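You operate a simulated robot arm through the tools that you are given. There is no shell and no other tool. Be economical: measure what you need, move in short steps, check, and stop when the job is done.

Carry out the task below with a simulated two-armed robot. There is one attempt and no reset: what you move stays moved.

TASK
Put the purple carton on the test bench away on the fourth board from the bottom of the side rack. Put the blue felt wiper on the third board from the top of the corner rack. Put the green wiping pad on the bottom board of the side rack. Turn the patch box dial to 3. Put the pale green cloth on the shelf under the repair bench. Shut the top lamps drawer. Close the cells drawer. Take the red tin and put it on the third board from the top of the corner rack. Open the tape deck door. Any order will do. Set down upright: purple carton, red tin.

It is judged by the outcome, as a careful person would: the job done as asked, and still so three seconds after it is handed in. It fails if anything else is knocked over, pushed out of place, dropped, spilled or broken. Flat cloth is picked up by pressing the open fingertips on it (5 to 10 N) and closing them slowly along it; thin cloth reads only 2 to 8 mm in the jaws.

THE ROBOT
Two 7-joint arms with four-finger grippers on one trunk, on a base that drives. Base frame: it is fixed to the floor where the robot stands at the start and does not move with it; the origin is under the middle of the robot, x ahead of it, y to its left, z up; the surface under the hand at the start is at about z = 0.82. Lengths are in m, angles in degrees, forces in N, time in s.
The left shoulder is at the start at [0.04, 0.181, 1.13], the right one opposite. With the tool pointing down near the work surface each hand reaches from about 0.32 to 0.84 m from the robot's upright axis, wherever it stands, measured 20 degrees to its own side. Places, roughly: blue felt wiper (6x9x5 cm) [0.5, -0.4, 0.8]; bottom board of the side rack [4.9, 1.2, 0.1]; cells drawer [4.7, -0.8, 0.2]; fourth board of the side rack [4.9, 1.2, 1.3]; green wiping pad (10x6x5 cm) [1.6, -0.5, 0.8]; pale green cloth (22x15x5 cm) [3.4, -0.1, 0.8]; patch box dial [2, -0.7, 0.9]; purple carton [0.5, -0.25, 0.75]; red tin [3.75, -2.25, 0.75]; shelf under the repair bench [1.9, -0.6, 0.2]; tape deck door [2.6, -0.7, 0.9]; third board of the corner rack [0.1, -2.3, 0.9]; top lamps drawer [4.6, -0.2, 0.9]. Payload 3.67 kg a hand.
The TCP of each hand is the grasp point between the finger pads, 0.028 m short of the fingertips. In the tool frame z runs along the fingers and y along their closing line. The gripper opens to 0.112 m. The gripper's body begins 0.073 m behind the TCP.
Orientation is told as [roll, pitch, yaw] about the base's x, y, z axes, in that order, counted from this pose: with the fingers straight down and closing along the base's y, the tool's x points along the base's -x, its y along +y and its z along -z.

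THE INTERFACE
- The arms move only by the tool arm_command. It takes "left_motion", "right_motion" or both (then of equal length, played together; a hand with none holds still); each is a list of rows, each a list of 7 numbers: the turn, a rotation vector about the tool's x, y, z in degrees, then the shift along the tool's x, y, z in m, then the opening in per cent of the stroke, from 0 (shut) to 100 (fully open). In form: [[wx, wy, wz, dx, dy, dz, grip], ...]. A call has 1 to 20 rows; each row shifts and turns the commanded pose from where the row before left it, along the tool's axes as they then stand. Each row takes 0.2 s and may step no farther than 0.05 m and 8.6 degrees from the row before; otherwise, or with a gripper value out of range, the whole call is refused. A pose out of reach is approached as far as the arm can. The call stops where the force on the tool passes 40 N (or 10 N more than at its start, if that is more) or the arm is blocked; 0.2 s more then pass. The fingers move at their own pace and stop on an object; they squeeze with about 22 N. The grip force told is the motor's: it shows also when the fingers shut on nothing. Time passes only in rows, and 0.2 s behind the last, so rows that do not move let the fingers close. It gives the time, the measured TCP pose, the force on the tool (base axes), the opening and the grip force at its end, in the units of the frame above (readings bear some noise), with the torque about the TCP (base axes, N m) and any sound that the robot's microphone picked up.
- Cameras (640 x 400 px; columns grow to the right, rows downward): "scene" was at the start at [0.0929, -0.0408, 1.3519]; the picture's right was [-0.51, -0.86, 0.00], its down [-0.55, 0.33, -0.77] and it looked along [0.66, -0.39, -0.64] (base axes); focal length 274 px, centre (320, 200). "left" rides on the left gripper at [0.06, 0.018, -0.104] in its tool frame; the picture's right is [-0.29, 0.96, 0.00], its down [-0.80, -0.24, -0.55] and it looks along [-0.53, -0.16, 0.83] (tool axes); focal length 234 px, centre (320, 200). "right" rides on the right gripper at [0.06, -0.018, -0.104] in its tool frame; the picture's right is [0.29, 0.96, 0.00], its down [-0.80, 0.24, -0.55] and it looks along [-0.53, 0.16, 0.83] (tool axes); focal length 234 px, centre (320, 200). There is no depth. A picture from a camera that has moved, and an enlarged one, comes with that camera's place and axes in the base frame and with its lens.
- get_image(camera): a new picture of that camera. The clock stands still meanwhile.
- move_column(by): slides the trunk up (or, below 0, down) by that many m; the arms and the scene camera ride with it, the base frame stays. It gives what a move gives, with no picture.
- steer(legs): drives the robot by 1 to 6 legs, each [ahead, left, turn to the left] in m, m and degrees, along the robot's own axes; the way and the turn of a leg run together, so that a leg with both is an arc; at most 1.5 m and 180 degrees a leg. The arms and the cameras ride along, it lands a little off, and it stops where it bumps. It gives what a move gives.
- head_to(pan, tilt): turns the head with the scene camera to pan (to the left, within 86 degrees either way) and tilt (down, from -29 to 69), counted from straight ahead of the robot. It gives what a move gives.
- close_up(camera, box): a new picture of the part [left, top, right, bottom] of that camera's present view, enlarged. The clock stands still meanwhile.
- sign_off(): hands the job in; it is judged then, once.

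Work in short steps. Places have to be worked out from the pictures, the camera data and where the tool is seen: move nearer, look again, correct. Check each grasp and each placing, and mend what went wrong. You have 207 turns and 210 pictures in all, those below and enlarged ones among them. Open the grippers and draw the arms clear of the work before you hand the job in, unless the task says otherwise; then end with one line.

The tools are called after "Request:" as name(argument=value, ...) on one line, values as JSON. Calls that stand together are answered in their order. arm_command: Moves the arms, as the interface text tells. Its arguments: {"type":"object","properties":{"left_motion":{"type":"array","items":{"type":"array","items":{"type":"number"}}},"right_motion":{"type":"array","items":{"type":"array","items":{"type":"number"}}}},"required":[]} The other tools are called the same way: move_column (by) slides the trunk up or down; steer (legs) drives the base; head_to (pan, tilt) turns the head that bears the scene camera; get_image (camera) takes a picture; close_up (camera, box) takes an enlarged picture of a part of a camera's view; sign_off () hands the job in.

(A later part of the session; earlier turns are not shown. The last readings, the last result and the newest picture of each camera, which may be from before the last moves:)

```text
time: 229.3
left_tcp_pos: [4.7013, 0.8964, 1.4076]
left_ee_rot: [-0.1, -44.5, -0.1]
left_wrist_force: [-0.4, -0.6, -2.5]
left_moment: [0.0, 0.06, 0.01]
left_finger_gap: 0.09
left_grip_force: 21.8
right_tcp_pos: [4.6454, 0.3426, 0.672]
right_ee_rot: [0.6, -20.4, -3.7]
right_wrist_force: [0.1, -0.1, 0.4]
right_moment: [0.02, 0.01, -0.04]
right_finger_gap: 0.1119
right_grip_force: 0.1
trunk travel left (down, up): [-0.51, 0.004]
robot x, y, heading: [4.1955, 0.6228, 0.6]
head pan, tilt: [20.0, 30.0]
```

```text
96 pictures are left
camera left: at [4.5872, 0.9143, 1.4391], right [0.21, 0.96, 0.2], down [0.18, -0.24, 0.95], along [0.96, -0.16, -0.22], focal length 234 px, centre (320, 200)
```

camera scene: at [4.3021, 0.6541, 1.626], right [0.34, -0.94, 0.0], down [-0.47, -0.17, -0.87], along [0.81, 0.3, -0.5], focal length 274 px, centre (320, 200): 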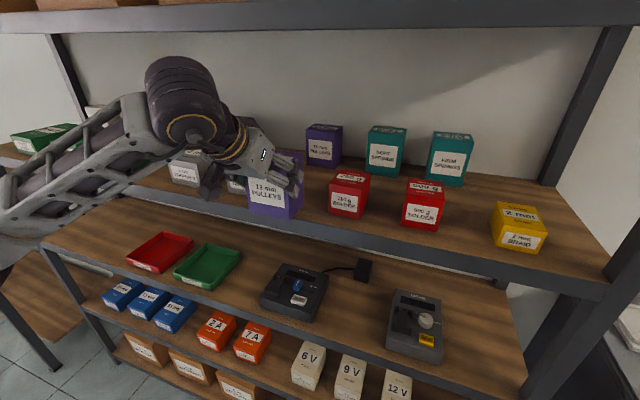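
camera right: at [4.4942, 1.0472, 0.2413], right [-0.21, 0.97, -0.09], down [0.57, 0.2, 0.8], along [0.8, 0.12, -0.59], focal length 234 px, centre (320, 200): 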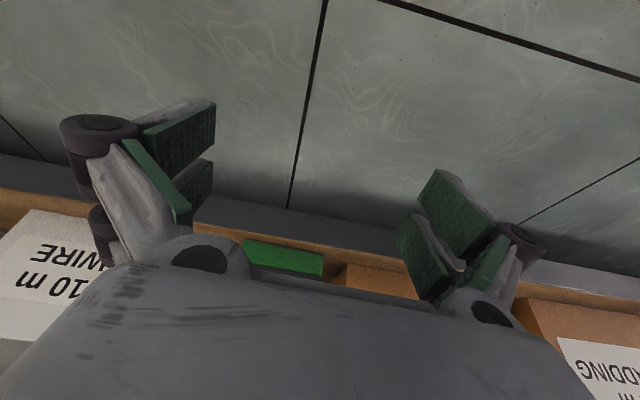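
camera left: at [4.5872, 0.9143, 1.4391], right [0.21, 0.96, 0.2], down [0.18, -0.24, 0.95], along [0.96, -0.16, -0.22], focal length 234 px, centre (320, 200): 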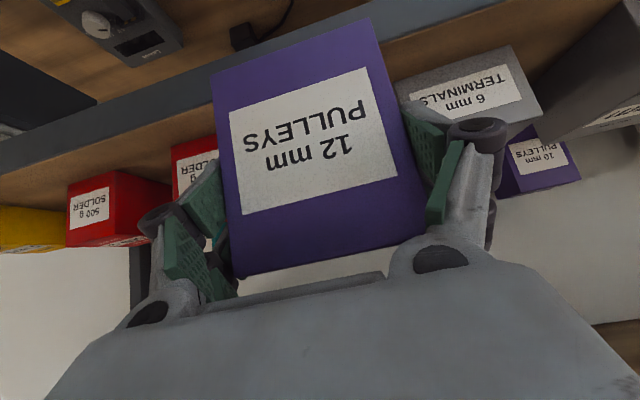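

It's aligned with the gap and above the lip. I'll extend 13 cm in at constant height.

Request:
arm_command(left_motion=[[0, 0, 0, -0.0318, -0.001, 0.0318, 60], [0, 0, 0, -0.0318, -0.001, 0.0318, 60], [0, 0, 0, -0.0318, -0.001, 0.0318, 60]])

Request:
get_image(camera="scene")

```text
time: 230.1
left_tcp_pos: [4.8373, 0.8937, 1.4075]
left_ee_rot: [0.0, -44.5, 0.0]
left_wrist_force: [0.5, 0.4, -2.4]
left_moment: [0.02, 0.07, 0.04]
left_finger_gap: 0.0899
left_grip_force: 21.8
right_tcp_pos: [4.6468, 0.3434, 0.6708]
right_ee_rot: [0.7, -20.2, -3.7]
right_wrist_force: [0.1, -0.2, 0.2]
right_moment: [0.01, -0.01, -0.02]
right_finger_gap: 0.112
right_grip_force: 0.0
trunk travel left (down, up): [-0.51, 0.004]
robot x, y, heading: [4.1978, 0.623, 0.1]
head pan, tilt: [20.0, 30.0]
```

```text
95 pictures are left
camera scene: at [4.3029, 0.6537, 1.626], right [0.35, -0.94, 0.0], down [-0.47, -0.17, -0.87], along [0.81, 0.3, -0.5], focal length 274 px, centre (320, 200)
```

scene: 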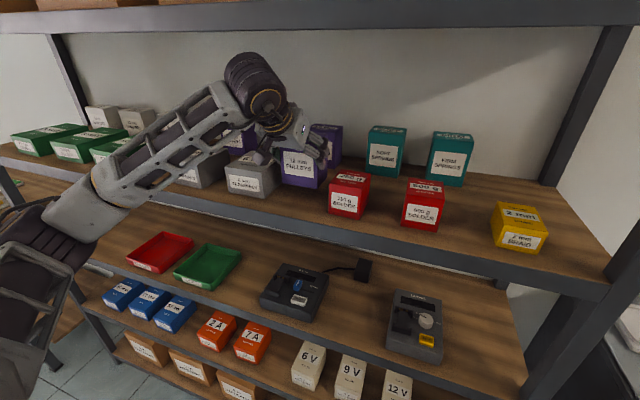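

Now I'll lower in small steps until contact.

Request:
arm_command(left_motion=[[0, 0, 0, 0.0035, 0, 0.0035, 60], [0, 0, 0, 0.0035, 0, 0.0035, 60], [0, 0, 0, 0.0035, 0, 0.0035, 60], [0, 0, 0, 0.0035, 0, 0.0035, 60], [0, 0, 0, 0, 0, 0, 60]])

Request:
arm_command(left_motion=[[0, 0, 0, 0.0035, 0, 0.0035, 60], [0, 0, 0, 0.0028, 0, 0.0028, 60], [0, 0, 0, 0, 0, 0, 60]])

Request:
close_up(camera="scene", box=[200, 90, 400, 230])

```text
time: 231.3
left_tcp_pos: [4.8371, 0.8936, 1.3876]
left_ee_rot: [0.0, -44.5, 0.0]
left_wrist_force: [-0.9, -0.3, -1.0]
left_moment: [0.0, 0.06, 0.0]
left_finger_gap: 0.0898
left_grip_force: 21.9
right_tcp_pos: [4.6464, 0.3419, 0.6718]
right_ee_rot: [0.8, -20.3, -3.7]
right_wrist_force: [-0.2, -0.4, 0.3]
right_moment: [-0.02, -0.02, -0.02]
right_finger_gap: 0.1119
right_grip_force: 0.0
trunk travel left (down, up): [-0.51, 0.004]
robot x, y, heading: [4.1937, 0.6222, 0.1]
head pan, tilt: [20.0, 30.0]
```

```text
time: 232.1
left_tcp_pos: [4.8365, 0.8945, 1.3771]
left_ee_rot: [0.0, -44.5, 0.0]
left_wrist_force: [0.2, 0.1, -1.8]
left_moment: [0.0, 0.03, -0.02]
left_finger_gap: 0.09
left_grip_force: 21.9
right_tcp_pos: [4.6464, 0.3432, 0.6722]
right_ee_rot: [0.7, -20.3, -3.8]
right_wrist_force: [-0.7, 0.5, 0.9]
right_moment: [0.0, 0.01, -0.02]
right_finger_gap: 0.1119
right_grip_force: 0.1
trunk travel left (down, up): [-0.51, 0.004]
robot x, y, heading: [4.1974, 0.6182, 0.3]
head pan, tilt: [20.0, 30.0]
```

```text
2.86 times, centred on (300, 160) of scene
camera zoom: at [4.3017, 0.6542, 1.6261], right [0.35, -0.94, 0.0], down [-0.47, -0.17, -0.87], along [0.81, 0.3, -0.5], focal length 784 px, centre (377, 314)
```

zoom: 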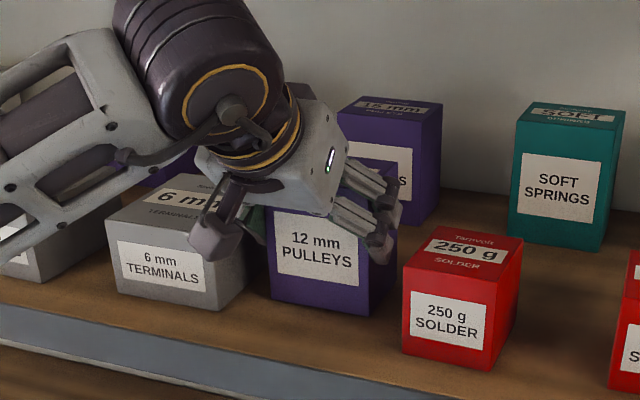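

Request:
arm_command(left_motion=[[0, 0, 0, 0.0028, 0, 0.0028, 60], [0, 0, 0, 0.0028, 0, 0.0028, 60], [0, 0, 0, 0, 0, 0, 60]])

Request:
arm_command(left_motion=[[0, 0, 0, 0.0028, 0, 0.0028, 60], [0, 0, 0, 0, 0, 0, 60]])

```text
time: 232.9
left_tcp_pos: [4.8347, 0.8936, 1.3722]
left_ee_rot: [-0.2, -44.9, 0.1]
left_wrist_force: [4.4, 2.5, 15.4]
left_moment: [0.04, -0.39, -0.08]
left_finger_gap: 0.0899
left_grip_force: 21.6
right_tcp_pos: [4.6452, 0.3421, 0.6716]
right_ee_rot: [0.7, -20.4, -3.7]
right_wrist_force: [-0.4, -0.7, -0.1]
right_moment: [-0.02, 0.01, 0.0]
right_finger_gap: 0.1122
right_grip_force: 0.0
trunk travel left (down, up): [-0.51, 0.004]
robot x, y, heading: [4.1933, 0.6193, 0.1]
head pan, tilt: [20.0, 30.0]
```

```text
time: 233.5
left_tcp_pos: [4.8346, 0.8929, 1.3682]
left_ee_rot: [-0.1, -44.9, 0.1]
left_wrist_force: [2.9, 2.9, 22.5]
left_moment: [0.21, -0.17, -0.06]
left_finger_gap: 0.09
left_grip_force: 22.0
right_tcp_pos: [4.6452, 0.3419, 0.6722]
right_ee_rot: [0.7, -20.4, -3.8]
right_wrist_force: [0.3, 0.7, -0.5]
right_moment: [-0.04, 0.0, -0.03]
right_finger_gap: 0.1119
right_grip_force: 0.0
trunk travel left (down, up): [-0.51, 0.004]
robot x, y, heading: [4.2006, 0.617, 0.4]
head pan, tilt: [20.0, 30.0]
```

The carton is seated. I'll open and retreat along the fingers.

Request:
arm_command(left_motion=[[0, 0, 0, -0.001, 0, -0.001, 95], [0, 0, 0, 0, 0, 0, 95], [0, 0, 0, 0, 0, 0, 95], [0, 0, 0, 0, 0, -0.02, 95], [0, 0, 0, 0, 0, -0.03, 95], [0, 0, 0, 0, 0, -0.03, 95], [0, 0, 0, 0.01, 0, -0.03, 95], [0, 0, 0, 0.02, 0, -0.03, 95], [0, 0, 0, 0.02, 0, -0.03, 95]])

Request:
get_image(camera="scene")

```text
time: 235.5
left_tcp_pos: [4.6791, 0.8938, 1.4543]
left_ee_rot: [-0.1, -44.6, 0.1]
left_wrist_force: [-0.8, -0.8, 0.9]
left_moment: [0.02, -0.02, -0.02]
left_finger_gap: 0.1067
left_grip_force: 0.0
right_tcp_pos: [4.6451, 0.3435, 0.6709]
right_ee_rot: [0.7, -20.3, -3.6]
right_wrist_force: [0.5, -0.5, 1.0]
right_moment: [0.02, 0.0, -0.01]
right_finger_gap: 0.112
right_grip_force: 0.0
trunk travel left (down, up): [-0.51, 0.004]
robot x, y, heading: [4.1967, 0.6217, 0.2]
head pan, tilt: [20.0, 30.0]
```

```text
93 pictures are left
camera scene: at [4.2999, 0.6543, 1.6262], right [0.35, -0.94, 0.0], down [-0.47, -0.17, -0.87], along [0.81, 0.3, -0.5], focal length 274 px, centre (320, 200)
```

scene: 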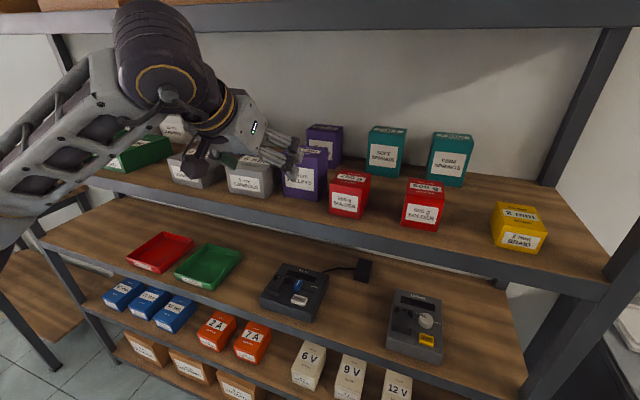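

The carton stands upright on the fourth board. I'll back off, lower the trunk and slide south to face the drawers, with the left hand at the lamps drawer and the right hand at the cells drawer.

Request:
steer(legs=[[-0.32, 0, 0]])

Request:
move_column(by=-0.3)

Request:
steer(legs=[[0, -1.04, 0]])

Request:
head_to(pan=0, tilt=35)

Request:
get_image(camera="scene")

```text
time: 237.6
left_tcp_pos: [4.3645, 0.8914, 1.4532]
left_ee_rot: [-0.1, -44.5, -0.1]
left_wrist_force: [1.2, 0.8, 0.5]
left_moment: [-0.02, 0.0, -0.02]
left_finger_gap: 0.1065
left_grip_force: 0.1
right_tcp_pos: [4.3286, 0.3401, 0.6718]
right_ee_rot: [0.7, -20.1, -3.7]
right_wrist_force: [-0.4, 0.2, 0.6]
right_moment: [-0.02, 0.01, -0.02]
right_finger_gap: 0.1119
right_grip_force: 0.0
trunk travel left (down, up): [-0.51, 0.004]
robot x, y, heading: [3.8814, 0.6185, -0.1]
head pan, tilt: [20.0, 30.0]
```

```text
time: 240.6
left_tcp_pos: [4.3637, 0.8918, 1.1546]
left_ee_rot: [-0.1, -44.6, 0.0]
left_wrist_force: [0.0, -0.3, 0.8]
left_moment: [0.01, -0.01, -0.02]
left_finger_gap: 0.1063
left_grip_force: 0.0
right_tcp_pos: [4.329, 0.3417, 0.3719]
right_ee_rot: [0.7, -20.4, -3.7]
right_wrist_force: [0.4, 0.2, -0.1]
right_moment: [0.02, 0.02, -0.03]
right_finger_gap: 0.1118
right_grip_force: 0.0
trunk travel left (down, up): [-0.21, 0.304]
robot x, y, heading: [3.8822, 0.6175, 0.2]
head pan, tilt: [20.0, 30.0]
```

```text
time: 246.2
left_tcp_pos: [4.3647, -0.1697, 1.1542]
left_ee_rot: [-0.1, -44.6, -0.4]
left_wrist_force: [0.3, 0.2, 0.2]
left_moment: [-0.01, 0.01, 0.03]
left_finger_gap: 0.1063
left_grip_force: 0.0
right_tcp_pos: [4.3263, -0.7202, 0.3721]
right_ee_rot: [0.7, -20.3, -4.2]
right_wrist_force: [-0.4, 0.0, -0.3]
right_moment: [0.01, 0.01, -0.05]
right_finger_gap: 0.1121
right_grip_force: 0.2
trunk travel left (down, up): [-0.21, 0.304]
robot x, y, heading: [3.8777, -0.4369, 0.0]
head pan, tilt: [20.0, 30.0]
```

```text
time: 247.1
left_tcp_pos: [4.3648, -0.17, 1.1539]
left_ee_rot: [-0.1, -44.6, -0.4]
left_wrist_force: [0.5, 1.1, 0.4]
left_moment: [-0.04, -0.01, 0.04]
left_finger_gap: 0.1065
left_grip_force: 0.2
right_tcp_pos: [4.3253, -0.7202, 0.3733]
right_ee_rot: [0.7, -20.3, -4.2]
right_wrist_force: [0.1, 0.7, 0.6]
right_moment: [-0.02, 0.0, 0.0]
right_finger_gap: 0.1121
right_grip_force: 0.1
trunk travel left (down, up): [-0.21, 0.304]
robot x, y, heading: [3.8777, -0.4356, -0.2]
head pan, tilt: [0.0, 35.0]
```

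```text
92 pictures are left
camera scene: at [3.9868, -0.4367, 1.3194], right [0.0, -1.0, 0.0], down [-0.57, 0.0, -0.82], along [0.82, 0.0, -0.57], focal length 274 px, centre (320, 200)
```

scene: 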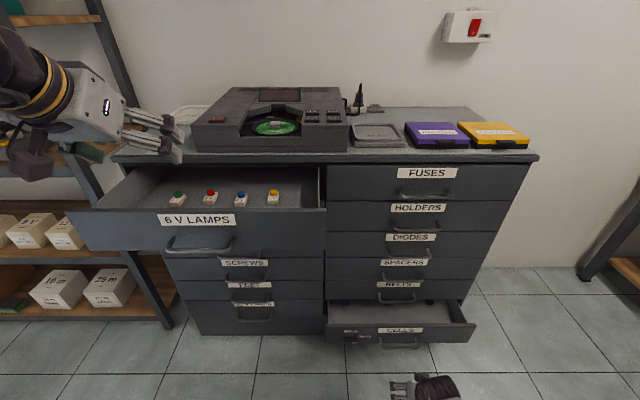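

I have a clear frontal view. The lamps drawer front is centred at y≈-.17, z .85–.96. I'll close the left fingers and lower them in front of its label.

Request:
arm_command(left_motion=[[0, 0, 0, 0.0281, 0, 0.0324, 0], [0, 0, 0, 0.0281, 0, 0.0324, 0], [0, 0, 0, 0.0281, 0, 0.0324, 0], [0, 0, 0, 0.0281, 0, 0.0324, 0], [0, 0, 0, 0.0281, 0, 0.0324, 0], [0, 0, 0, 0, 0, 0, 0]])

Request:
get_image(camera="scene")

```text
time: 248.5
left_tcp_pos: [4.3799, -0.1695, 0.9377]
left_ee_rot: [0.0, -44.6, -0.4]
left_wrist_force: [0.4, 0.0, 0.1]
left_moment: [-0.02, 0.01, 0.02]
left_finger_gap: 0.0
left_grip_force: 21.3
right_tcp_pos: [4.3257, -0.72, 0.3736]
right_ee_rot: [0.7, -20.3, -4.2]
right_wrist_force: [0.0, -0.1, 0.7]
right_moment: [-0.02, -0.04, -0.03]
right_finger_gap: 0.1121
right_grip_force: 0.1
trunk travel left (down, up): [-0.21, 0.304]
robot x, y, heading: [3.8794, -0.4381, -0.4]
head pan, tilt: [0.0, 35.0]
```

```text
91 pictures are left
camera scene: at [3.9866, -0.4371, 1.3194], right [0.0, -1.0, 0.0], down [-0.57, 0.0, -0.82], along [0.82, 0.0, -0.57], focal length 274 px, centre (320, 200)
```

scene: 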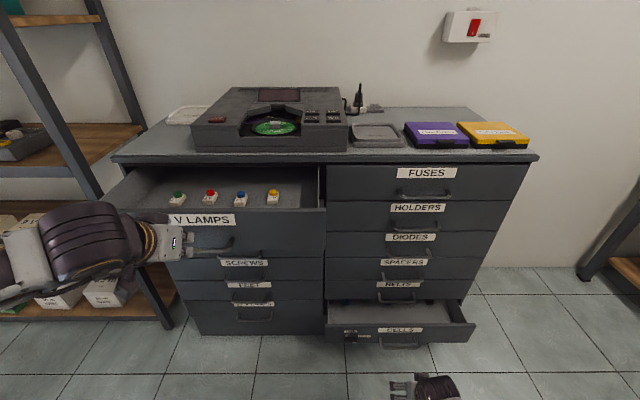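

The handle's top is at about z=.90, so I'll raise 2 cm to press on the label above it, then push.

Request:
arm_command(left_motion=[[0, 0, 0, -0.0135, 0, -0.0135, 0], [0, 0, 0, -0.0212, 0, 0.0212, 0], [0, 0, 0, -0.0212, 0, 0.0212, 0], [0, 0, 0, -0.0212, 0, 0.0212, 0], [0, 0, 0, -0.0212, 0, 0.0212, 0], [0, 0, 0, -0.0212, 0, 0.0212, 0], [0, 0, 0, -0.0212, 0, 0.0212, 0]])

Request:
get_image(camera="scene")

```text
time: 250.1
left_tcp_pos: [4.5612, -0.1728, 0.9563]
left_ee_rot: [0.0, -44.4, -0.3]
left_wrist_force: [0.2, 0.3, -0.4]
left_moment: [-0.03, 0.02, 0.0]
left_finger_gap: 0.0
left_grip_force: 22.1
right_tcp_pos: [4.3262, -0.7193, 0.3722]
right_ee_rot: [0.8, -20.2, -4.3]
right_wrist_force: [0.7, -0.5, -1.6]
right_moment: [0.0, -0.01, 0.03]
right_finger_gap: 0.1119
right_grip_force: 0.0
trunk travel left (down, up): [-0.21, 0.304]
robot x, y, heading: [3.8778, -0.4407, -0.3]
head pan, tilt: [0.0, 35.0]
```

```text
90 pictures are left
camera scene: at [3.9878, -0.4371, 1.3192], right [0.0, -1.0, 0.0], down [-0.57, 0.0, -0.82], along [0.82, 0.0, -0.57], focal length 274 px, centre (320, 200)
```

scene: 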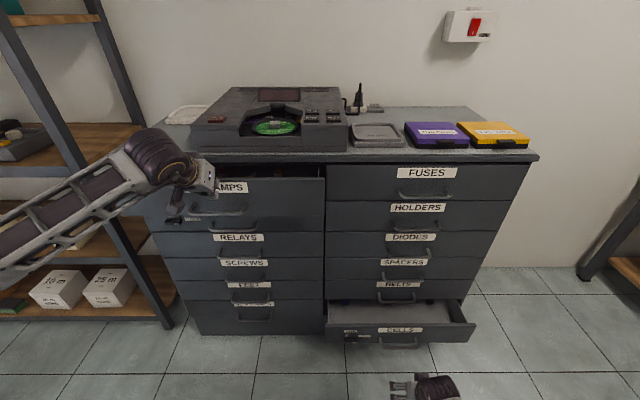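

The drawer slides easily. I'll continue until it stops.

Request:
arm_command(left_motion=[[0, 0, 0, -0.0177, 0, 0.0177, 0], [0, 0, 0, -0.0177, 0, 0.0177, 0], [0, 0, 0, -0.0177, 0, 0.0177, 0], [0, 0, 0, -0.0177, 0, 0.0177, 0], [0, 0, 0, -0.0106, 0, 0.0106, 0]])

Request:
get_image(camera="scene")

```text
time: 251.1
left_tcp_pos: [4.65, -0.1725, 0.9568]
left_ee_rot: [0.0, -44.0, -0.5]
left_wrist_force: [-24.0, 0.0, 7.2]
left_moment: [0.04, -0.1, 0.03]
left_finger_gap: 0.006
left_grip_force: 35.3
right_tcp_pos: [4.326, -0.7184, 0.3736]
right_ee_rot: [0.7, -20.3, -4.1]
right_wrist_force: [0.7, -0.4, -0.5]
right_moment: [-0.03, 0.02, -0.02]
right_finger_gap: 0.1123
right_grip_force: 0.1
trunk travel left (down, up): [-0.21, 0.304]
robot x, y, heading: [3.8779, -0.438, -0.1]
head pan, tilt: [0.0, 35.0]
stopped in row 5 (left hand): the force on the tool passed its limit at 71 N (the readings are from after the stop); the commanded pose is now the measured one
```

```text
89 pictures are left
camera scene: at [3.9856, -0.4367, 1.3195], right [0.0, -1.0, 0.0], down [-0.57, 0.0, -0.82], along [0.82, 0.0, -0.57], focal length 274 px, centre (320, 200)
```

scene: 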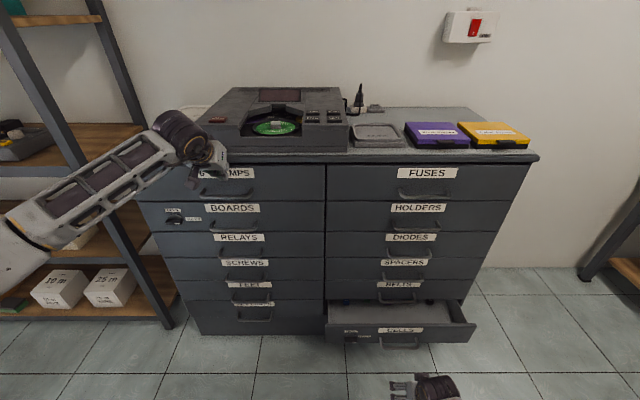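

The lamps drawer is closed. I'll retract the left hand and look at the cells drawer; I see some small latch on it.

Request:
arm_command(left_motion=[[0, 0, 0, 0.0265, 0, -0.0265, 0], [0, 0, 0, 0.0265, 0, -0.0265, 0], [0, 0, 0, 0.0265, 0, -0.0265, 0], [0, 0, 0, 0.0265, 0, -0.0265, 0], [0, 0, 0, 0.0265, 0, -0.0265, 0], [0, 0, 0, -0.0265, 0, -0.0265, 0], [0, 0, 0, -0.0265, 0, -0.0265, 0], [0, 0, 0, -0.0265, 0, -0.0265, 0]])

Request:
close_up(camera="scene", box=[310, 270, 490, 370])

Request:
close_up(camera="scene", box=[140, 150, 330, 260])

```text
time: 252.9
left_tcp_pos: [4.468, -0.1714, 1.0684]
left_ee_rot: [0.0, -43.8, -0.5]
left_wrist_force: [1.2, 0.2, -0.3]
left_moment: [0.0, -0.03, 0.04]
left_finger_gap: 0.0
left_grip_force: 36.1
right_tcp_pos: [4.3261, -0.7201, 0.3731]
right_ee_rot: [0.7, -20.2, -4.1]
right_wrist_force: [-0.2, 0.5, -0.1]
right_moment: [0.01, 0.01, 0.03]
right_finger_gap: 0.112
right_grip_force: 0.1
trunk travel left (down, up): [-0.21, 0.304]
robot x, y, heading: [3.8779, -0.4387, 0.0]
head pan, tilt: [0.0, 35.0]
```

```text
3.56 times, centred on (400, 320) of scene
camera zoom: at [3.9869, -0.4373, 1.3193], right [0.0, -1.0, 0.0], down [-0.57, 0.0, -0.82], along [0.82, 0.0, -0.57], focal length 976 px, centre (36, -227)
```

zoom: 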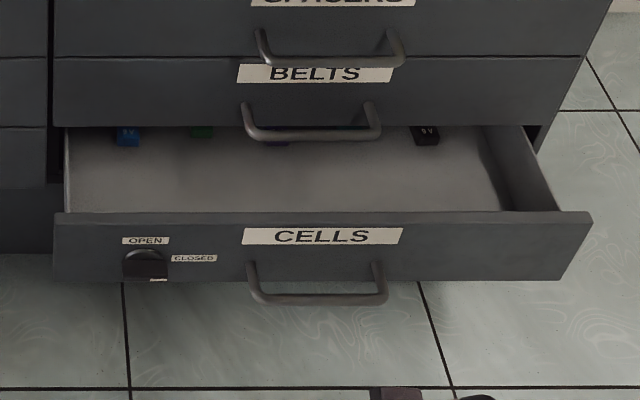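

```text
3.37 times, centred on (235, 205) of scene
camera zoom: at [3.9869, -0.4373, 1.3193], right [0.0, -1.0, 0.0], down [-0.57, 0.0, -0.82], along [0.82, 0.0, -0.57], focal length 924 px, centre (606, 183)
```

zoom: 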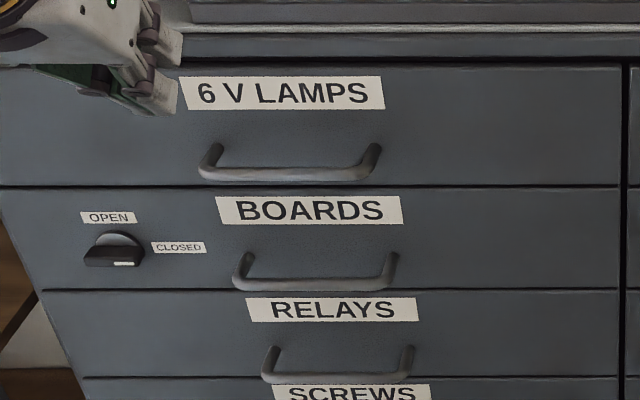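

The cells drawer has an OPEN/CLOSED catch that seems turned to CLOSED while the drawer is out. I'll move the right hand in front of the drawer face (y≈-.88) for a closer look.

Request:
move_column(by=-0.1)

Request:
arm_command(right_motion=[[0, 0, 0, 0, 0, 0, 0], [0, 0, 0, 0, 0, 0, 0], [0, 0, 0, 0, 0, 0, 0]])

Request:
get_image(camera="right")

Request:
head_to(pan=-10, tilt=55)

Request:
get_image(camera="scene")

```text
time: 254.2
left_tcp_pos: [4.4661, -0.1715, 0.9683]
left_ee_rot: [-0.1, -44.0, -0.4]
left_wrist_force: [-0.3, 0.5, 0.1]
left_moment: [-0.04, 0.01, -0.01]
left_finger_gap: 0.0
left_grip_force: 35.7
right_tcp_pos: [4.3263, -0.7196, 0.2721]
right_ee_rot: [0.7, -20.2, -4.1]
right_wrist_force: [0.1, -0.5, 0.1]
right_moment: [-0.01, 0.03, 0.05]
right_finger_gap: 0.1118
right_grip_force: 0.1
trunk travel left (down, up): [-0.11, 0.404]
robot x, y, heading: [3.879, -0.4352, -0.2]
head pan, tilt: [0.0, 35.0]
```

```text
time: 255.0
left_tcp_pos: [4.4672, -0.1716, 0.9682]
left_ee_rot: [-0.1, -43.9, -0.4]
left_wrist_force: [-0.8, 0.3, 0.6]
left_moment: [-0.01, 0.0, 0.03]
left_finger_gap: 0.0
left_grip_force: 35.5
right_tcp_pos: [4.326, -0.7185, 0.2721]
right_ee_rot: [0.7, -20.3, -4.1]
right_wrist_force: [-1.6, -0.4, 0.0]
right_moment: [0.01, 0.03, 0.02]
right_finger_gap: 0.0036
right_grip_force: 4.3
trunk travel left (down, up): [-0.11, 0.404]
robot x, y, heading: [3.8821, -0.4422, 0.1]
head pan, tilt: [0.0, 35.0]
```

```text
86 pictures are left
camera right: at [4.2332, -0.7317, 0.3493], right [-0.2, 0.97, -0.09], down [0.57, 0.19, 0.8], along [0.8, 0.11, -0.59], focal length 234 px, centre (320, 200)
```

right: 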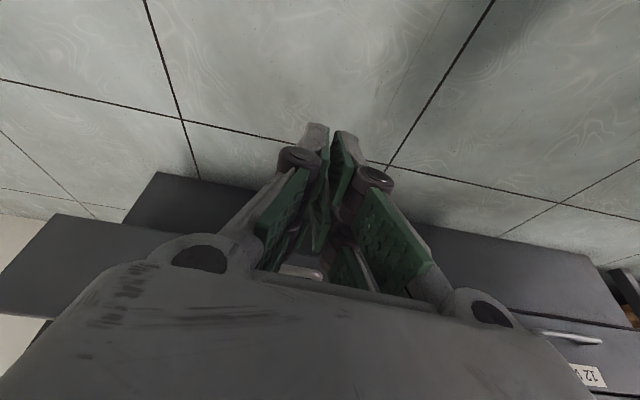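

```text
time: 255.8
left_tcp_pos: [4.4671, -0.17, 0.9682]
left_ee_rot: [0.0, -44.0, -0.4]
left_wrist_force: [-0.8, 0.9, 0.3]
left_moment: [-0.01, -0.08, -0.02]
left_finger_gap: 0.0
left_grip_force: 35.8
right_tcp_pos: [4.3261, -0.7199, 0.272]
right_ee_rot: [0.7, -20.3, -4.1]
right_wrist_force: [-0.2, -0.2, 0.0]
right_moment: [-0.03, 0.02, 0.01]
right_finger_gap: 0.0
right_grip_force: 21.7
trunk travel left (down, up): [-0.11, 0.404]
robot x, y, heading: [3.8774, -0.4395, -0.3]
head pan, tilt: [-10.0, 55.0]
```

```text
85 pictures are left
camera scene: at [3.9697, -0.4491, 1.1902], right [-0.18, -0.98, 0.0], down [-0.81, 0.14, -0.57], along [0.57, -0.1, -0.82], focal length 274 px, centre (320, 200)
```

scene: 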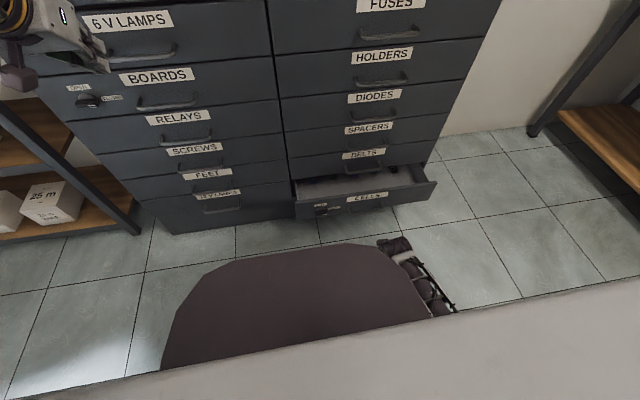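

I'll try a gentle push on the right part of the drawer face first; if the catch blocks it, the force will show.

Request:
steer(legs=[[0, -0.17, 0], [0.16, 0, 0]])

Request:
arm_command(right_motion=[[0, 0, 0, -0.0187, 0, 0.007, 0], [0, 0, 0, -0.0187, 0, 0.007, 0], [0, 0, 0, -0.0187, 0, 0.007, 0], [0, 0, 0, -0.0187, 0, 0.007, 0], [0, 0, 0, -0.0187, 0, 0.007, 0], [0, 0, 0, -0.0187, 0, 0.007, 0]])

Request:
get_image(camera="scene")

```text
time: 258.4
left_tcp_pos: [4.63, -0.339, 0.9671]
left_ee_rot: [-0.1, -43.9, -0.5]
left_wrist_force: [0.5, 0.7, -0.3]
left_moment: [0.01, 0.05, 0.0]
left_finger_gap: 0.0
left_grip_force: 35.2
right_tcp_pos: [4.4881, -0.8875, 0.2716]
right_ee_rot: [0.8, -20.2, -4.2]
right_wrist_force: [0.6, -0.2, 0.7]
right_moment: [0.02, 0.01, 0.0]
right_finger_gap: 0.0002
right_grip_force: 22.4
trunk travel left (down, up): [-0.11, 0.404]
robot x, y, heading: [4.0393, -0.606, -0.5]
head pan, tilt: [-10.0, 55.0]
```

```text
time: 259.8
left_tcp_pos: [4.6299, -0.3386, 0.9673]
left_ee_rot: [-0.1, -43.9, -0.4]
left_wrist_force: [-1.3, -0.1, 0.0]
left_moment: [-0.02, 0.05, 0.03]
left_finger_gap: 0.0001
left_grip_force: 35.9
right_tcp_pos: [4.6075, -0.8962, 0.2697]
right_ee_rot: [0.7, -20.2, -4.1]
right_wrist_force: [0.3, 0.6, -0.7]
right_moment: [0.0, -0.05, 0.0]
right_finger_gap: 0.0001
right_grip_force: 21.8
trunk travel left (down, up): [-0.11, 0.404]
robot x, y, heading: [4.0392, -0.6043, -0.2]
head pan, tilt: [-10.0, 55.0]
```

```text
84 pictures are left
camera scene: at [4.1309, -0.6161, 1.1901], right [-0.18, -0.98, 0.0], down [-0.81, 0.15, -0.57], along [0.56, -0.1, -0.82], focal length 274 px, centre (320, 200)
```

scene: 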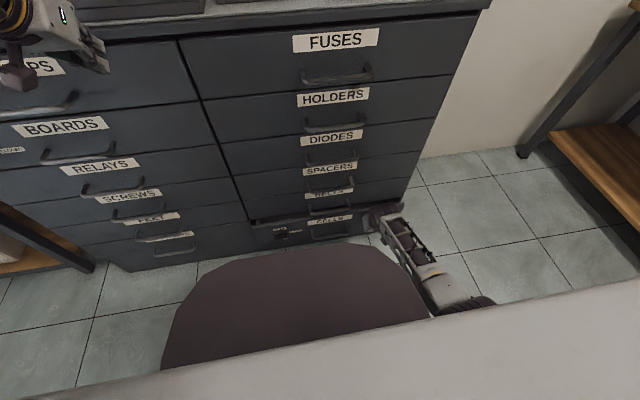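

The drawer moves freely. I'll push on until it stops.

Request:
arm_command(right_motion=[[0, 0, 0, -0.014, 0, 0.0053, 0], [0, 0, 0, -0.014, 0, 0.0053, 0], [0, 0, 0, -0.014, 0, 0.0053, 0], [0, 0, 0, -0.0094, 0, 0.0035, 0], [0, 0, 0, -0.0094, 0, 0.0035, 0], [0, 0, 0, -0.0094, 0, 0.0035, 0]])

Request:
close_up(camera="scene", box=[220, 170, 420, 260])

```text
time: 260.7
left_tcp_pos: [4.6286, -0.3407, 0.9675]
left_ee_rot: [0.0, -43.9, -0.8]
left_wrist_force: [0.4, 0.0, -0.9]
left_moment: [0.0, 0.02, 0.0]
left_finger_gap: 0.0
left_grip_force: 36.2
right_tcp_pos: [4.6472, -0.9005, 0.2636]
right_ee_rot: [0.7, -19.3, -4.3]
right_wrist_force: [-4.8, 1.1, 3.8]
right_moment: [0.05, -0.06, 0.09]
right_finger_gap: 0.0
right_grip_force: 21.7
trunk travel left (down, up): [-0.11, 0.404]
robot x, y, heading: [4.0386, -0.6068, -0.4]
head pan, tilt: [-10.0, 55.0]
stopped in row 4 (right hand): the force on the tool passed its limit at 49 N (the readings are from after the stop); the commanded pose is now the measured one
```

```text
3.20 times, centred on (320, 215) of scene
camera zoom: at [4.1309, -0.6166, 1.1899], right [-0.18, -0.98, 0.0], down [-0.81, 0.15, -0.57], along [0.56, -0.1, -0.82], focal length 878 px, centre (320, 152)
```

zoom: 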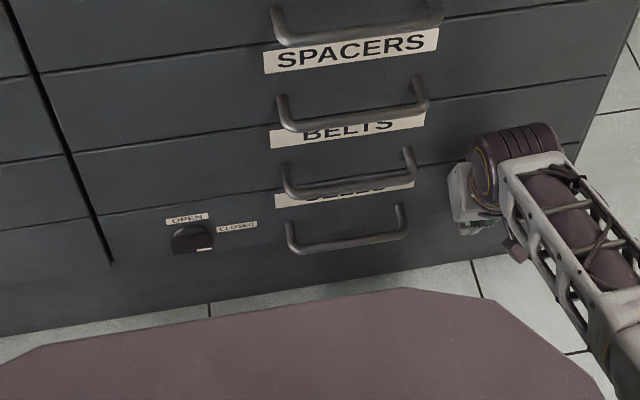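

It stopped flush. I'll retract the hand and verify.

Request:
arm_command(right_motion=[[0, 0, 0, 0.028, 0, -0.01, 0], [0, 0, 0, 0.028, 0, -0.01, 0], [0, 0, 0, 0.028, 0, -0.01, 0], [0, 0, 0, 0.028, 0, -0.01, 0]])

Request:
steer(legs=[[-0.18, 0, 0]])

Request:
head_to(pan=-5, tilt=40)

Request:
get_image(camera="scene")

Request:
close_up(camera="scene", box=[200, 180, 440, 330])

```text
time: 261.7
left_tcp_pos: [4.6293, -0.3403, 0.9683]
left_ee_rot: [-0.1, -44.0, -0.7]
left_wrist_force: [-0.5, 0.0, 0.4]
left_moment: [0.03, -0.02, 0.0]
left_finger_gap: 0.0
left_grip_force: 35.4
right_tcp_pos: [4.5302, -0.8933, 0.2667]
right_ee_rot: [0.7, -19.4, -4.3]
right_wrist_force: [0.0, 0.3, 0.5]
right_moment: [0.06, 0.02, -0.03]
right_finger_gap: 0.0
right_grip_force: 22.3
trunk travel left (down, up): [-0.11, 0.404]
robot x, y, heading: [4.0372, -0.6095, -0.2]
head pan, tilt: [-10.0, 55.0]
```

```text
time: 263.2
left_tcp_pos: [4.4481, -0.3389, 0.9691]
left_ee_rot: [-0.1, -44.1, -0.5]
left_wrist_force: [-0.2, 1.1, 0.9]
left_moment: [0.01, 0.01, -0.01]
left_finger_gap: 0.0002
left_grip_force: 35.5
right_tcp_pos: [4.3521, -0.8906, 0.2662]
right_ee_rot: [0.7, -19.6, -4.3]
right_wrist_force: [-0.2, -0.7, -0.3]
right_moment: [-0.06, 0.0, 0.02]
right_finger_gap: 0.0
right_grip_force: 21.9
trunk travel left (down, up): [-0.11, 0.404]
robot x, y, heading: [3.8602, -0.6068, -0.2]
head pan, tilt: [-10.0, 55.0]
```

```text
time: 264.0
left_tcp_pos: [4.4496, -0.3381, 0.9687]
left_ee_rot: [-0.2, -44.1, -0.5]
left_wrist_force: [0.6, 0.0, -0.1]
left_moment: [-0.02, 0.03, 0.04]
left_finger_gap: 0.0001
left_grip_force: 35.4
right_tcp_pos: [4.3518, -0.8908, 0.266]
right_ee_rot: [0.7, -19.5, -4.2]
right_wrist_force: [-1.1, 0.0, 0.1]
right_moment: [-0.02, 0.01, -0.03]
right_finger_gap: 0.0001
right_grip_force: 21.7
trunk travel left (down, up): [-0.11, 0.404]
robot x, y, heading: [3.8613, -0.6069, -0.4]
head pan, tilt: [-5.0, 40.0]
```

```text
82 pictures are left
camera scene: at [3.9655, -0.6101, 1.2107], right [-0.09, -1.0, 0.0], down [-0.64, 0.06, -0.77], along [0.76, -0.07, -0.64], focal length 274 px, centre (320, 200)
```

scene: 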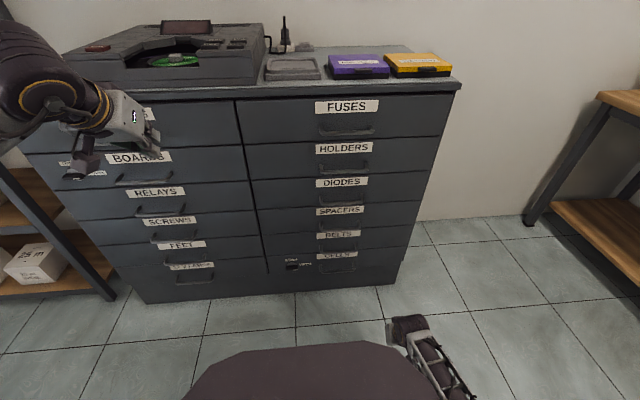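

```text
2.67 times, centred on (320, 255) of scene
camera zoom: at [3.9655, -0.6101, 1.2107], right [-0.09, -1.0, 0.0], down [-0.64, 0.06, -0.77], along [0.76, -0.07, -0.64], focal length 732 px, centre (320, 53)
```

zoom: 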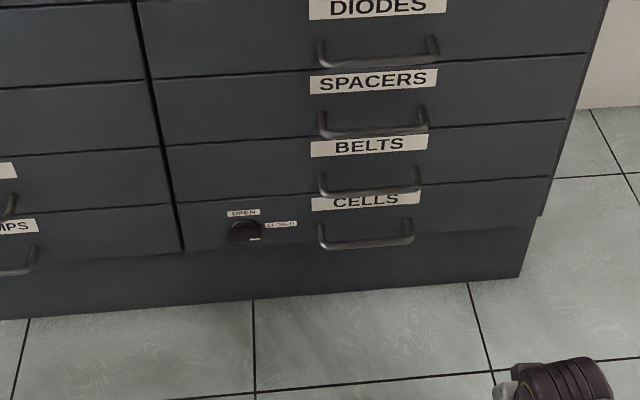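

Both drawers are shut. I'll raise the trunk and the right hand to travel height, then look toward the pale green cloth.

Request:
move_column(by=0.14)

Request:
arm_command(right_motion=[[0, 0, 0, -0.0139, 0, -0.0375, 60], [0, 0, 0, -0.0139, 0, -0.0375, 60], [0, 0, 0, -0.0139, 0, -0.0375, 60], [0, 0, 0, -0.0139, 0, -0.0375, 60], [0, 0, 0, -0.0139, 0, -0.0375, 60], [0, 0, 0, -0.0139, 0, -0.0375, 60], [0, 0, 0, -0.0139, 0, -0.0375, 60], [0, 0, 0, -0.0139, 0, -0.0375, 60], [0, 0, 0, -0.0139, 0, -0.0375, 60], [0, 0, 0, -0.0139, 0, -0.0375, 60], [0, 0, 0, -0.0139, 0, -0.0375, 60], [0, 0, 0, -0.0139, 0, -0.0375, 60], [0, 0, 0, -0.0139, 0, -0.0375, 60], [0, 0, 0, -0.0139, 0, -0.0375, 60], [0, 0, 0, -0.0139, 0, -0.0375, 60], [0, 0, 0, -0.0139, 0, -0.0375, 60]])

Request:
head_to(pan=86, tilt=45)

Request:
get_image(camera="scene")

```text
time: 265.7
left_tcp_pos: [4.4505, -0.337, 1.1078]
left_ee_rot: [-0.2, -44.0, -0.5]
left_wrist_force: [-0.5, 0.1, -0.3]
left_moment: [0.01, 0.03, 0.01]
left_finger_gap: 0.0001
left_grip_force: 36.3
right_tcp_pos: [4.3522, -0.891, 0.4057]
right_ee_rot: [0.7, -19.4, -4.1]
right_wrist_force: [0.7, -0.2, -0.9]
right_moment: [0.01, -0.01, -0.03]
right_finger_gap: 0.0
right_grip_force: 22.6
trunk travel left (down, up): [-0.25, 0.264]
robot x, y, heading: [3.8599, -0.6069, -0.3]
head pan, tilt: [-5.0, 40.0]
```

```text
time: 269.1
left_tcp_pos: [4.4496, -0.3369, 1.1075]
left_ee_rot: [-0.2, -43.9, -0.5]
left_wrist_force: [-1.1, -0.5, -0.3]
left_moment: [-0.01, 0.0, 0.0]
left_finger_gap: 0.0002
left_grip_force: 35.5
right_tcp_pos: [4.3605, -0.899, 1.0474]
right_ee_rot: [0.7, -19.3, -4.3]
right_wrist_force: [0.4, 0.8, 0.5]
right_moment: [0.0, -0.02, -0.02]
right_finger_gap: 0.0672
right_grip_force: 0.1
trunk travel left (down, up): [-0.25, 0.264]
robot x, y, heading: [3.8631, -0.6094, -0.2]
head pan, tilt: [-5.0, 40.0]
```

```text
time: 270.7
left_tcp_pos: [4.4497, -0.3373, 1.1081]
left_ee_rot: [-0.1, -44.0, -0.5]
left_wrist_force: [-0.3, 0.5, -0.8]
left_moment: [-0.03, 0.02, -0.04]
left_finger_gap: 0.0002
left_grip_force: 35.8
right_tcp_pos: [4.361, -0.8984, 1.047]
right_ee_rot: [0.7, -19.4, -4.2]
right_wrist_force: [-0.8, -0.4, -0.4]
right_moment: [-0.01, -0.02, 0.02]
right_finger_gap: 0.067
right_grip_force: 0.0
trunk travel left (down, up): [-0.25, 0.264]
robot x, y, heading: [3.8618, -0.6017, -0.2]
head pan, tilt: [85.9, 45.0]
```

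```text
80 pictures are left
camera scene: at [3.8872, -0.5213, 1.3443], right [1.0, -0.08, 0.0], down [-0.05, -0.7, -0.71], along [0.05, 0.71, -0.71], focal length 274 px, centre (320, 200)
```

scene: 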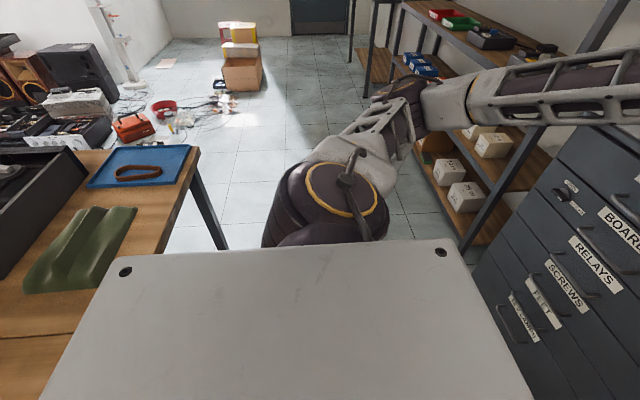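

The cloth is at about (3.38,-.12), with ridges running along it. I'll move between the benches and turn to face west.

Request:
steer(legs=[[0.12, 0.2, 0], [0, 0, 90], [0, 0, 90]])

Request:
head_to(pan=-20, tilt=45)

Request:
get_image(camera="scene")

```text
time: 280.9
left_tcp_pos: [3.3892, -0.6603, 1.1081]
left_ee_rot: [0.0, -43.9, 178.7]
left_wrist_force: [1.2, 0.6, -0.1]
left_moment: [-0.01, -0.02, -0.03]
left_finger_gap: 0.0
left_grip_force: 35.5
right_tcp_pos: [3.4852, -0.1009, 1.047]
right_ee_rot: [0.7, -19.5, 175.1]
right_wrist_force: [-1.3, 0.4, -0.5]
right_moment: [0.0, 0.01, 0.02]
right_finger_gap: 0.0673
right_grip_force: 0.2
trunk travel left (down, up): [-0.25, 0.264]
robot x, y, heading: [3.9822, -0.3964, 179.0]
head pan, tilt: [85.9, 45.0]
```

```text
time: 282.7
left_tcp_pos: [3.3891, -0.6602, 1.1082]
left_ee_rot: [-0.1, -44.0, 178.8]
left_wrist_force: [0.0, -0.3, -0.1]
left_moment: [0.02, 0.0, 0.0]
left_finger_gap: 0.0001
left_grip_force: 35.9
right_tcp_pos: [3.4855, -0.1011, 1.047]
right_ee_rot: [0.8, -19.4, 175.1]
right_wrist_force: [0.3, -0.5, -0.7]
right_moment: [-0.01, 0.01, -0.01]
right_finger_gap: 0.0672
right_grip_force: 0.0
trunk travel left (down, up): [-0.25, 0.264]
robot x, y, heading: [3.9812, -0.4035, 179.1]
head pan, tilt: [-20.0, 45.0]
```

```text
79 pictures are left
camera scene: at [3.8842, -0.369, 1.3443], right [0.36, 0.93, 0.0], down [0.66, -0.25, -0.71], along [-0.66, 0.25, -0.71], focal length 274 px, centre (320, 200)
```

scene: 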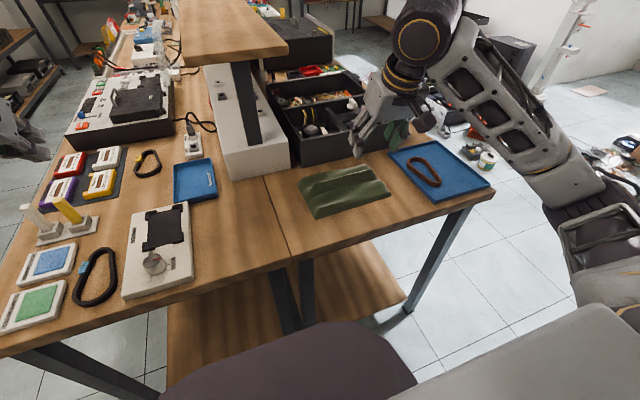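

Request:
close_up(camera="scene", box=[270, 130, 430, 240])

Request:
get_image(camera="right")

```text
3.64 times, centred on (350, 185) of scene
camera zoom: at [3.8842, -0.369, 1.3443], right [0.36, 0.93, 0.0], down [0.66, -0.25, -0.71], along [-0.66, 0.25, -0.71], focal length 998 px, centre (211, 254)
```

zoom: 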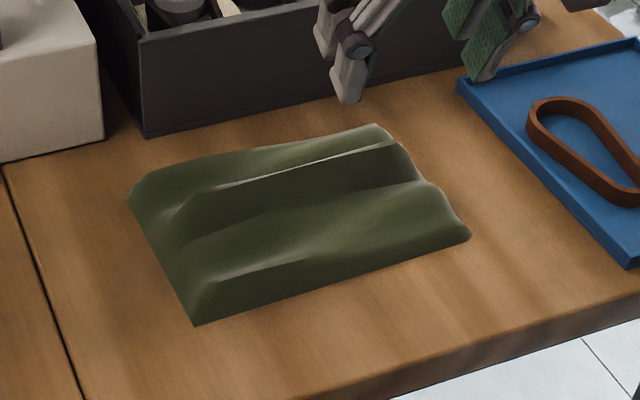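

```text
77 pictures are left
camera right: at [3.5777, -0.0886, 1.1256], right [0.19, -0.98, -0.08], down [-0.58, -0.18, 0.79], along [-0.79, -0.1, -0.61], focal length 234 px, centre (320, 200)
```

right: 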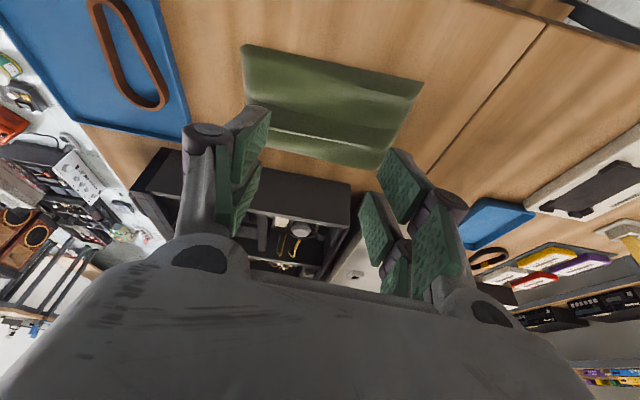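

The ridge crest triangulates to x≈3.381, z≈.868 (about 5 cm tall), running along y. I'll turn the hand upright and rotate it so the fingers straddle the ridge.

Request:
arm_command(right_motion=[[0, 6.5, 0, 0, 0, 0, 60], [0, 6.5, 0, 0, 0, 0, 60], [0, 6.4, 0, 0, 0, 0, 60], [0, 0, 8.5, 0, 0, 0, 60], [0, 0, 8.5, 0, 0, 0, 60], [0, 0, 8.5, 0, 0, 0, 60], [0, 0, 8.5, 0, 0, 0, 60], [0, 0, 8.5, 0, 0, 0, 60], [0, 0, 8.5, 0, 0, 0, 60], [0, 0, 8.5, 0, 0, 0, 60], [0, 0, 8.5, 0, 0, 0, 60], [0, 0, 8.5, 0, 0, 0, 60], [0, 0, 8.5, 0, 0, 0, 60]])

Request:
get_image(camera="right")

```text
time: 285.5
left_tcp_pos: [3.3894, -0.6601, 1.1072]
left_ee_rot: [-0.1, -44.0, 178.7]
left_wrist_force: [-0.7, -0.6, -0.3]
left_moment: [0.01, 0.0, 0.0]
left_finger_gap: 0.0001
left_grip_force: 36.1
right_tcp_pos: [3.4845, -0.1014, 1.0472]
right_ee_rot: [0.1, 0.7, 90.2]
right_wrist_force: [0.1, 0.1, 0.0]
right_moment: [-0.02, 0.0, -0.03]
right_finger_gap: 0.0673
right_grip_force: 0.0
trunk travel left (down, up): [-0.25, 0.264]
robot x, y, heading: [3.9791, -0.3975, 178.9]
head pan, tilt: [-20.0, 45.0]
```

```text
76 pictures are left
camera right: at [3.5033, -0.1589, 1.152], right [-0.96, -0.29, 0.0], down [-0.24, 0.8, 0.55], along [-0.16, 0.52, -0.84], focal length 234 px, centre (320, 200)
```

right: 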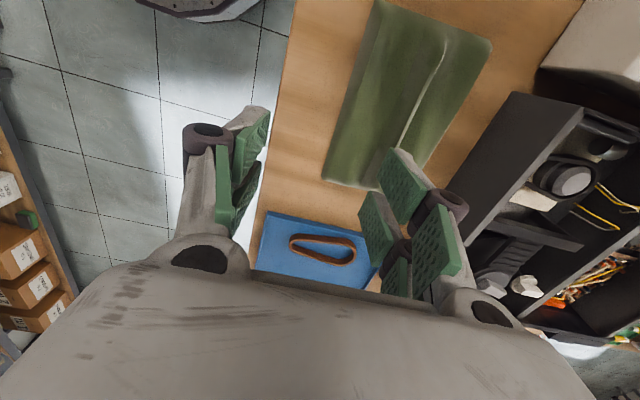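

The crest is confirmed at x≈3.377. I'll move over it and descend partway.

Request:
arm_command(right_motion=[[0, 0, 0, 0.002, 0.0266, 0.028, 65], [0, 0, 0, 0.002, 0.0266, 0.028, 65], [0, 0, 0, 0.002, 0.0266, 0.028, 65], [0, 0, 0, 0.002, 0.0266, 0.028, 65]])

Request:
get_image(camera="right")

Request:
close_up(camera="scene", box=[270, 100, 430, 240])

```text
time: 286.5
left_tcp_pos: [3.387, -0.6607, 1.1072]
left_ee_rot: [-0.1, -44.0, 178.9]
left_wrist_force: [0.2, -0.5, 0.3]
left_moment: [-0.01, -0.04, 0.04]
left_finger_gap: 0.0
left_grip_force: 35.7
right_tcp_pos: [3.3781, -0.1074, 0.9341]
right_ee_rot: [0.0, 0.6, 90.2]
right_wrist_force: [-0.5, -0.7, 0.1]
right_moment: [0.02, -0.03, -0.02]
right_finger_gap: 0.0726
right_grip_force: 0.1
trunk travel left (down, up): [-0.25, 0.264]
robot x, y, heading: [3.9815, -0.4008, 178.9]
head pan, tilt: [-20.0, 45.0]
```

```text
75 pictures are left
camera right: at [3.3969, -0.1656, 1.0403], right [-0.96, -0.29, 0.0], down [-0.24, 0.8, 0.55], along [-0.16, 0.52, -0.84], focal length 234 px, centre (320, 200)
```

right: 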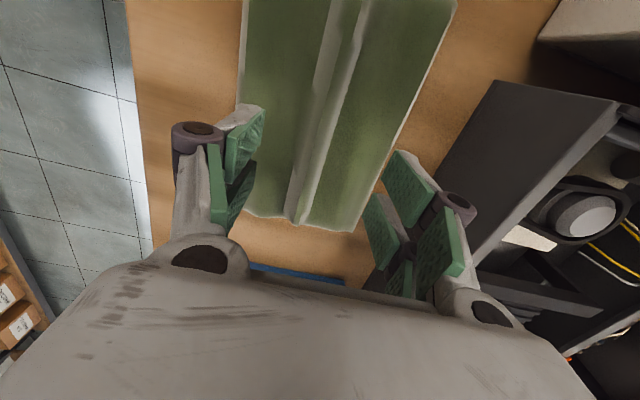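

```text
2.86 times, centred on (350, 170) of scene
camera zoom: at [3.883, -0.3691, 1.3442], right [0.36, 0.93, 0.0], down [0.66, -0.25, -0.71], along [-0.66, 0.25, -0.71], focal length 784 px, centre (234, 286)
```

zoom: 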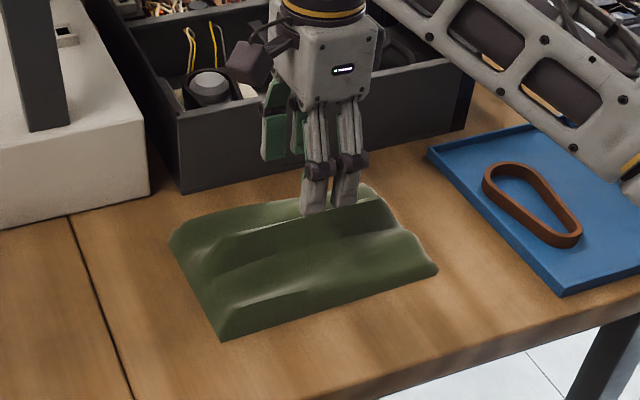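

The ridge is centred. I'll lower with force checks.

Request:
arm_command(right_motion=[[0, 0, 0, 0, 0, 0.03, 60], [0, 0, 0, 0, 0, 0.02, 60], [0, 0, 0, 0, 0, 0.01, 60], [0, 0, 0, 0, 0, 0, 60]])

Request:
arm_command(right_motion=[[0, 0, 0, 0, 0, 0.006, 60], [0, 0, 0, 0, 0, 0.006, 60], [0, 0, 0, 0, 0, 0, 60]])

```text
time: 287.5
left_tcp_pos: [3.3897, -0.6608, 1.109]
left_ee_rot: [-0.1, -43.9, 178.9]
left_wrist_force: [0.0, -0.8, -1.2]
left_moment: [-0.04, 0.0, 0.0]
left_finger_gap: 0.0
left_grip_force: 36.2
right_tcp_pos: [3.3792, -0.1109, 0.8746]
right_ee_rot: [0.1, 0.6, 90.3]
right_wrist_force: [0.4, 0.1, 0.0]
right_moment: [0.04, 0.02, 0.02]
right_finger_gap: 0.0674
right_grip_force: 0.0
trunk travel left (down, up): [-0.25, 0.264]
robot x, y, heading: [3.9794, -0.402, 179.2]
head pan, tilt: [-20.0, 45.0]
```

```text
time: 288.3
left_tcp_pos: [3.3895, -0.6604, 1.1089]
left_ee_rot: [-0.1, -43.9, 178.8]
left_wrist_force: [0.1, -0.8, 0.1]
left_moment: [0.01, 0.0, -0.02]
left_finger_gap: 0.0001
left_grip_force: 36.0
right_tcp_pos: [3.3785, -0.1101, 0.8642]
right_ee_rot: [0.2, 0.6, 90.3]
right_wrist_force: [-0.3, 1.4, 7.9]
right_moment: [0.21, -0.18, 0.07]
right_finger_gap: 0.0677
right_grip_force: 0.0
trunk travel left (down, up): [-0.25, 0.264]
robot x, y, heading: [3.9852, -0.3974, 178.9]
head pan, tilt: [-20.0, 45.0]
```

Pressing with about 8 N. Closing slowly.

Request:
arm_command(right_motion=[[0, 0, 0, 0, 0, 0, 52], [0, 0, 0, 0, 0, 0, 44], [0, 0, 0, 0, 0, 0, 36], [0, 0, 0, 0, 0, 0, 28], [0, 0, 0, 0, 0, 0, 20], [0, 0, 0, 0, 0, 0, 12], [0, 0, 0, 0, 0, 0, 5], [0, 0, 0, 0, 0, 0, 0], [0, 0, 0, 0, 0, 0, 0], [0, 0, 0, 0, 0, 0, 0]])

Request:
get_image(camera="right")

```text
time: 289.7
left_tcp_pos: [3.3892, -0.6609, 1.1075]
left_ee_rot: [-0.1, -43.9, 178.8]
left_wrist_force: [-0.7, -0.7, -0.4]
left_moment: [0.02, -0.01, -0.01]
left_finger_gap: 0.0
left_grip_force: 35.8
right_tcp_pos: [3.3771, -0.1117, 0.8685]
right_ee_rot: [0.7, 0.6, 90.5]
right_wrist_force: [2.8, -0.1, 20.2]
right_moment: [0.03, -0.26, 1.09]
right_finger_gap: 0.0244
right_grip_force: 21.0
trunk travel left (down, up): [-0.25, 0.264]
robot x, y, heading: [3.9823, -0.4008, 179.0]
head pan, tilt: [-20.0, 45.0]
stopped in row 6 (right hand): the force on the tool passed its limit at 41 N (the readings are from after the stop); the commanded pose is now the measured one
```

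```text
73 pictures are left
camera right: at [3.397, -0.1689, 0.9732], right [-0.96, -0.3, 0.01], down [-0.24, 0.8, 0.55], along [-0.17, 0.52, -0.84], focal length 234 px, centre (320, 200)
```

right: 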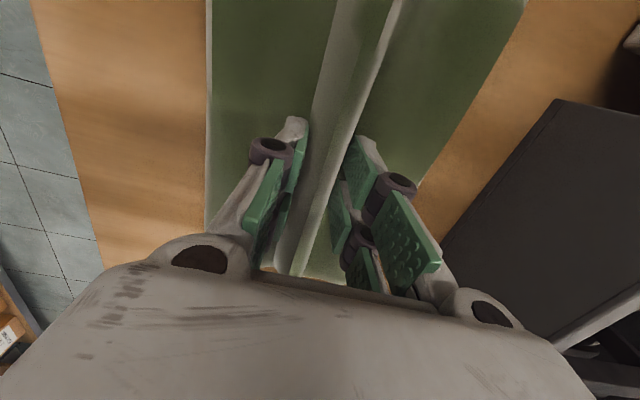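

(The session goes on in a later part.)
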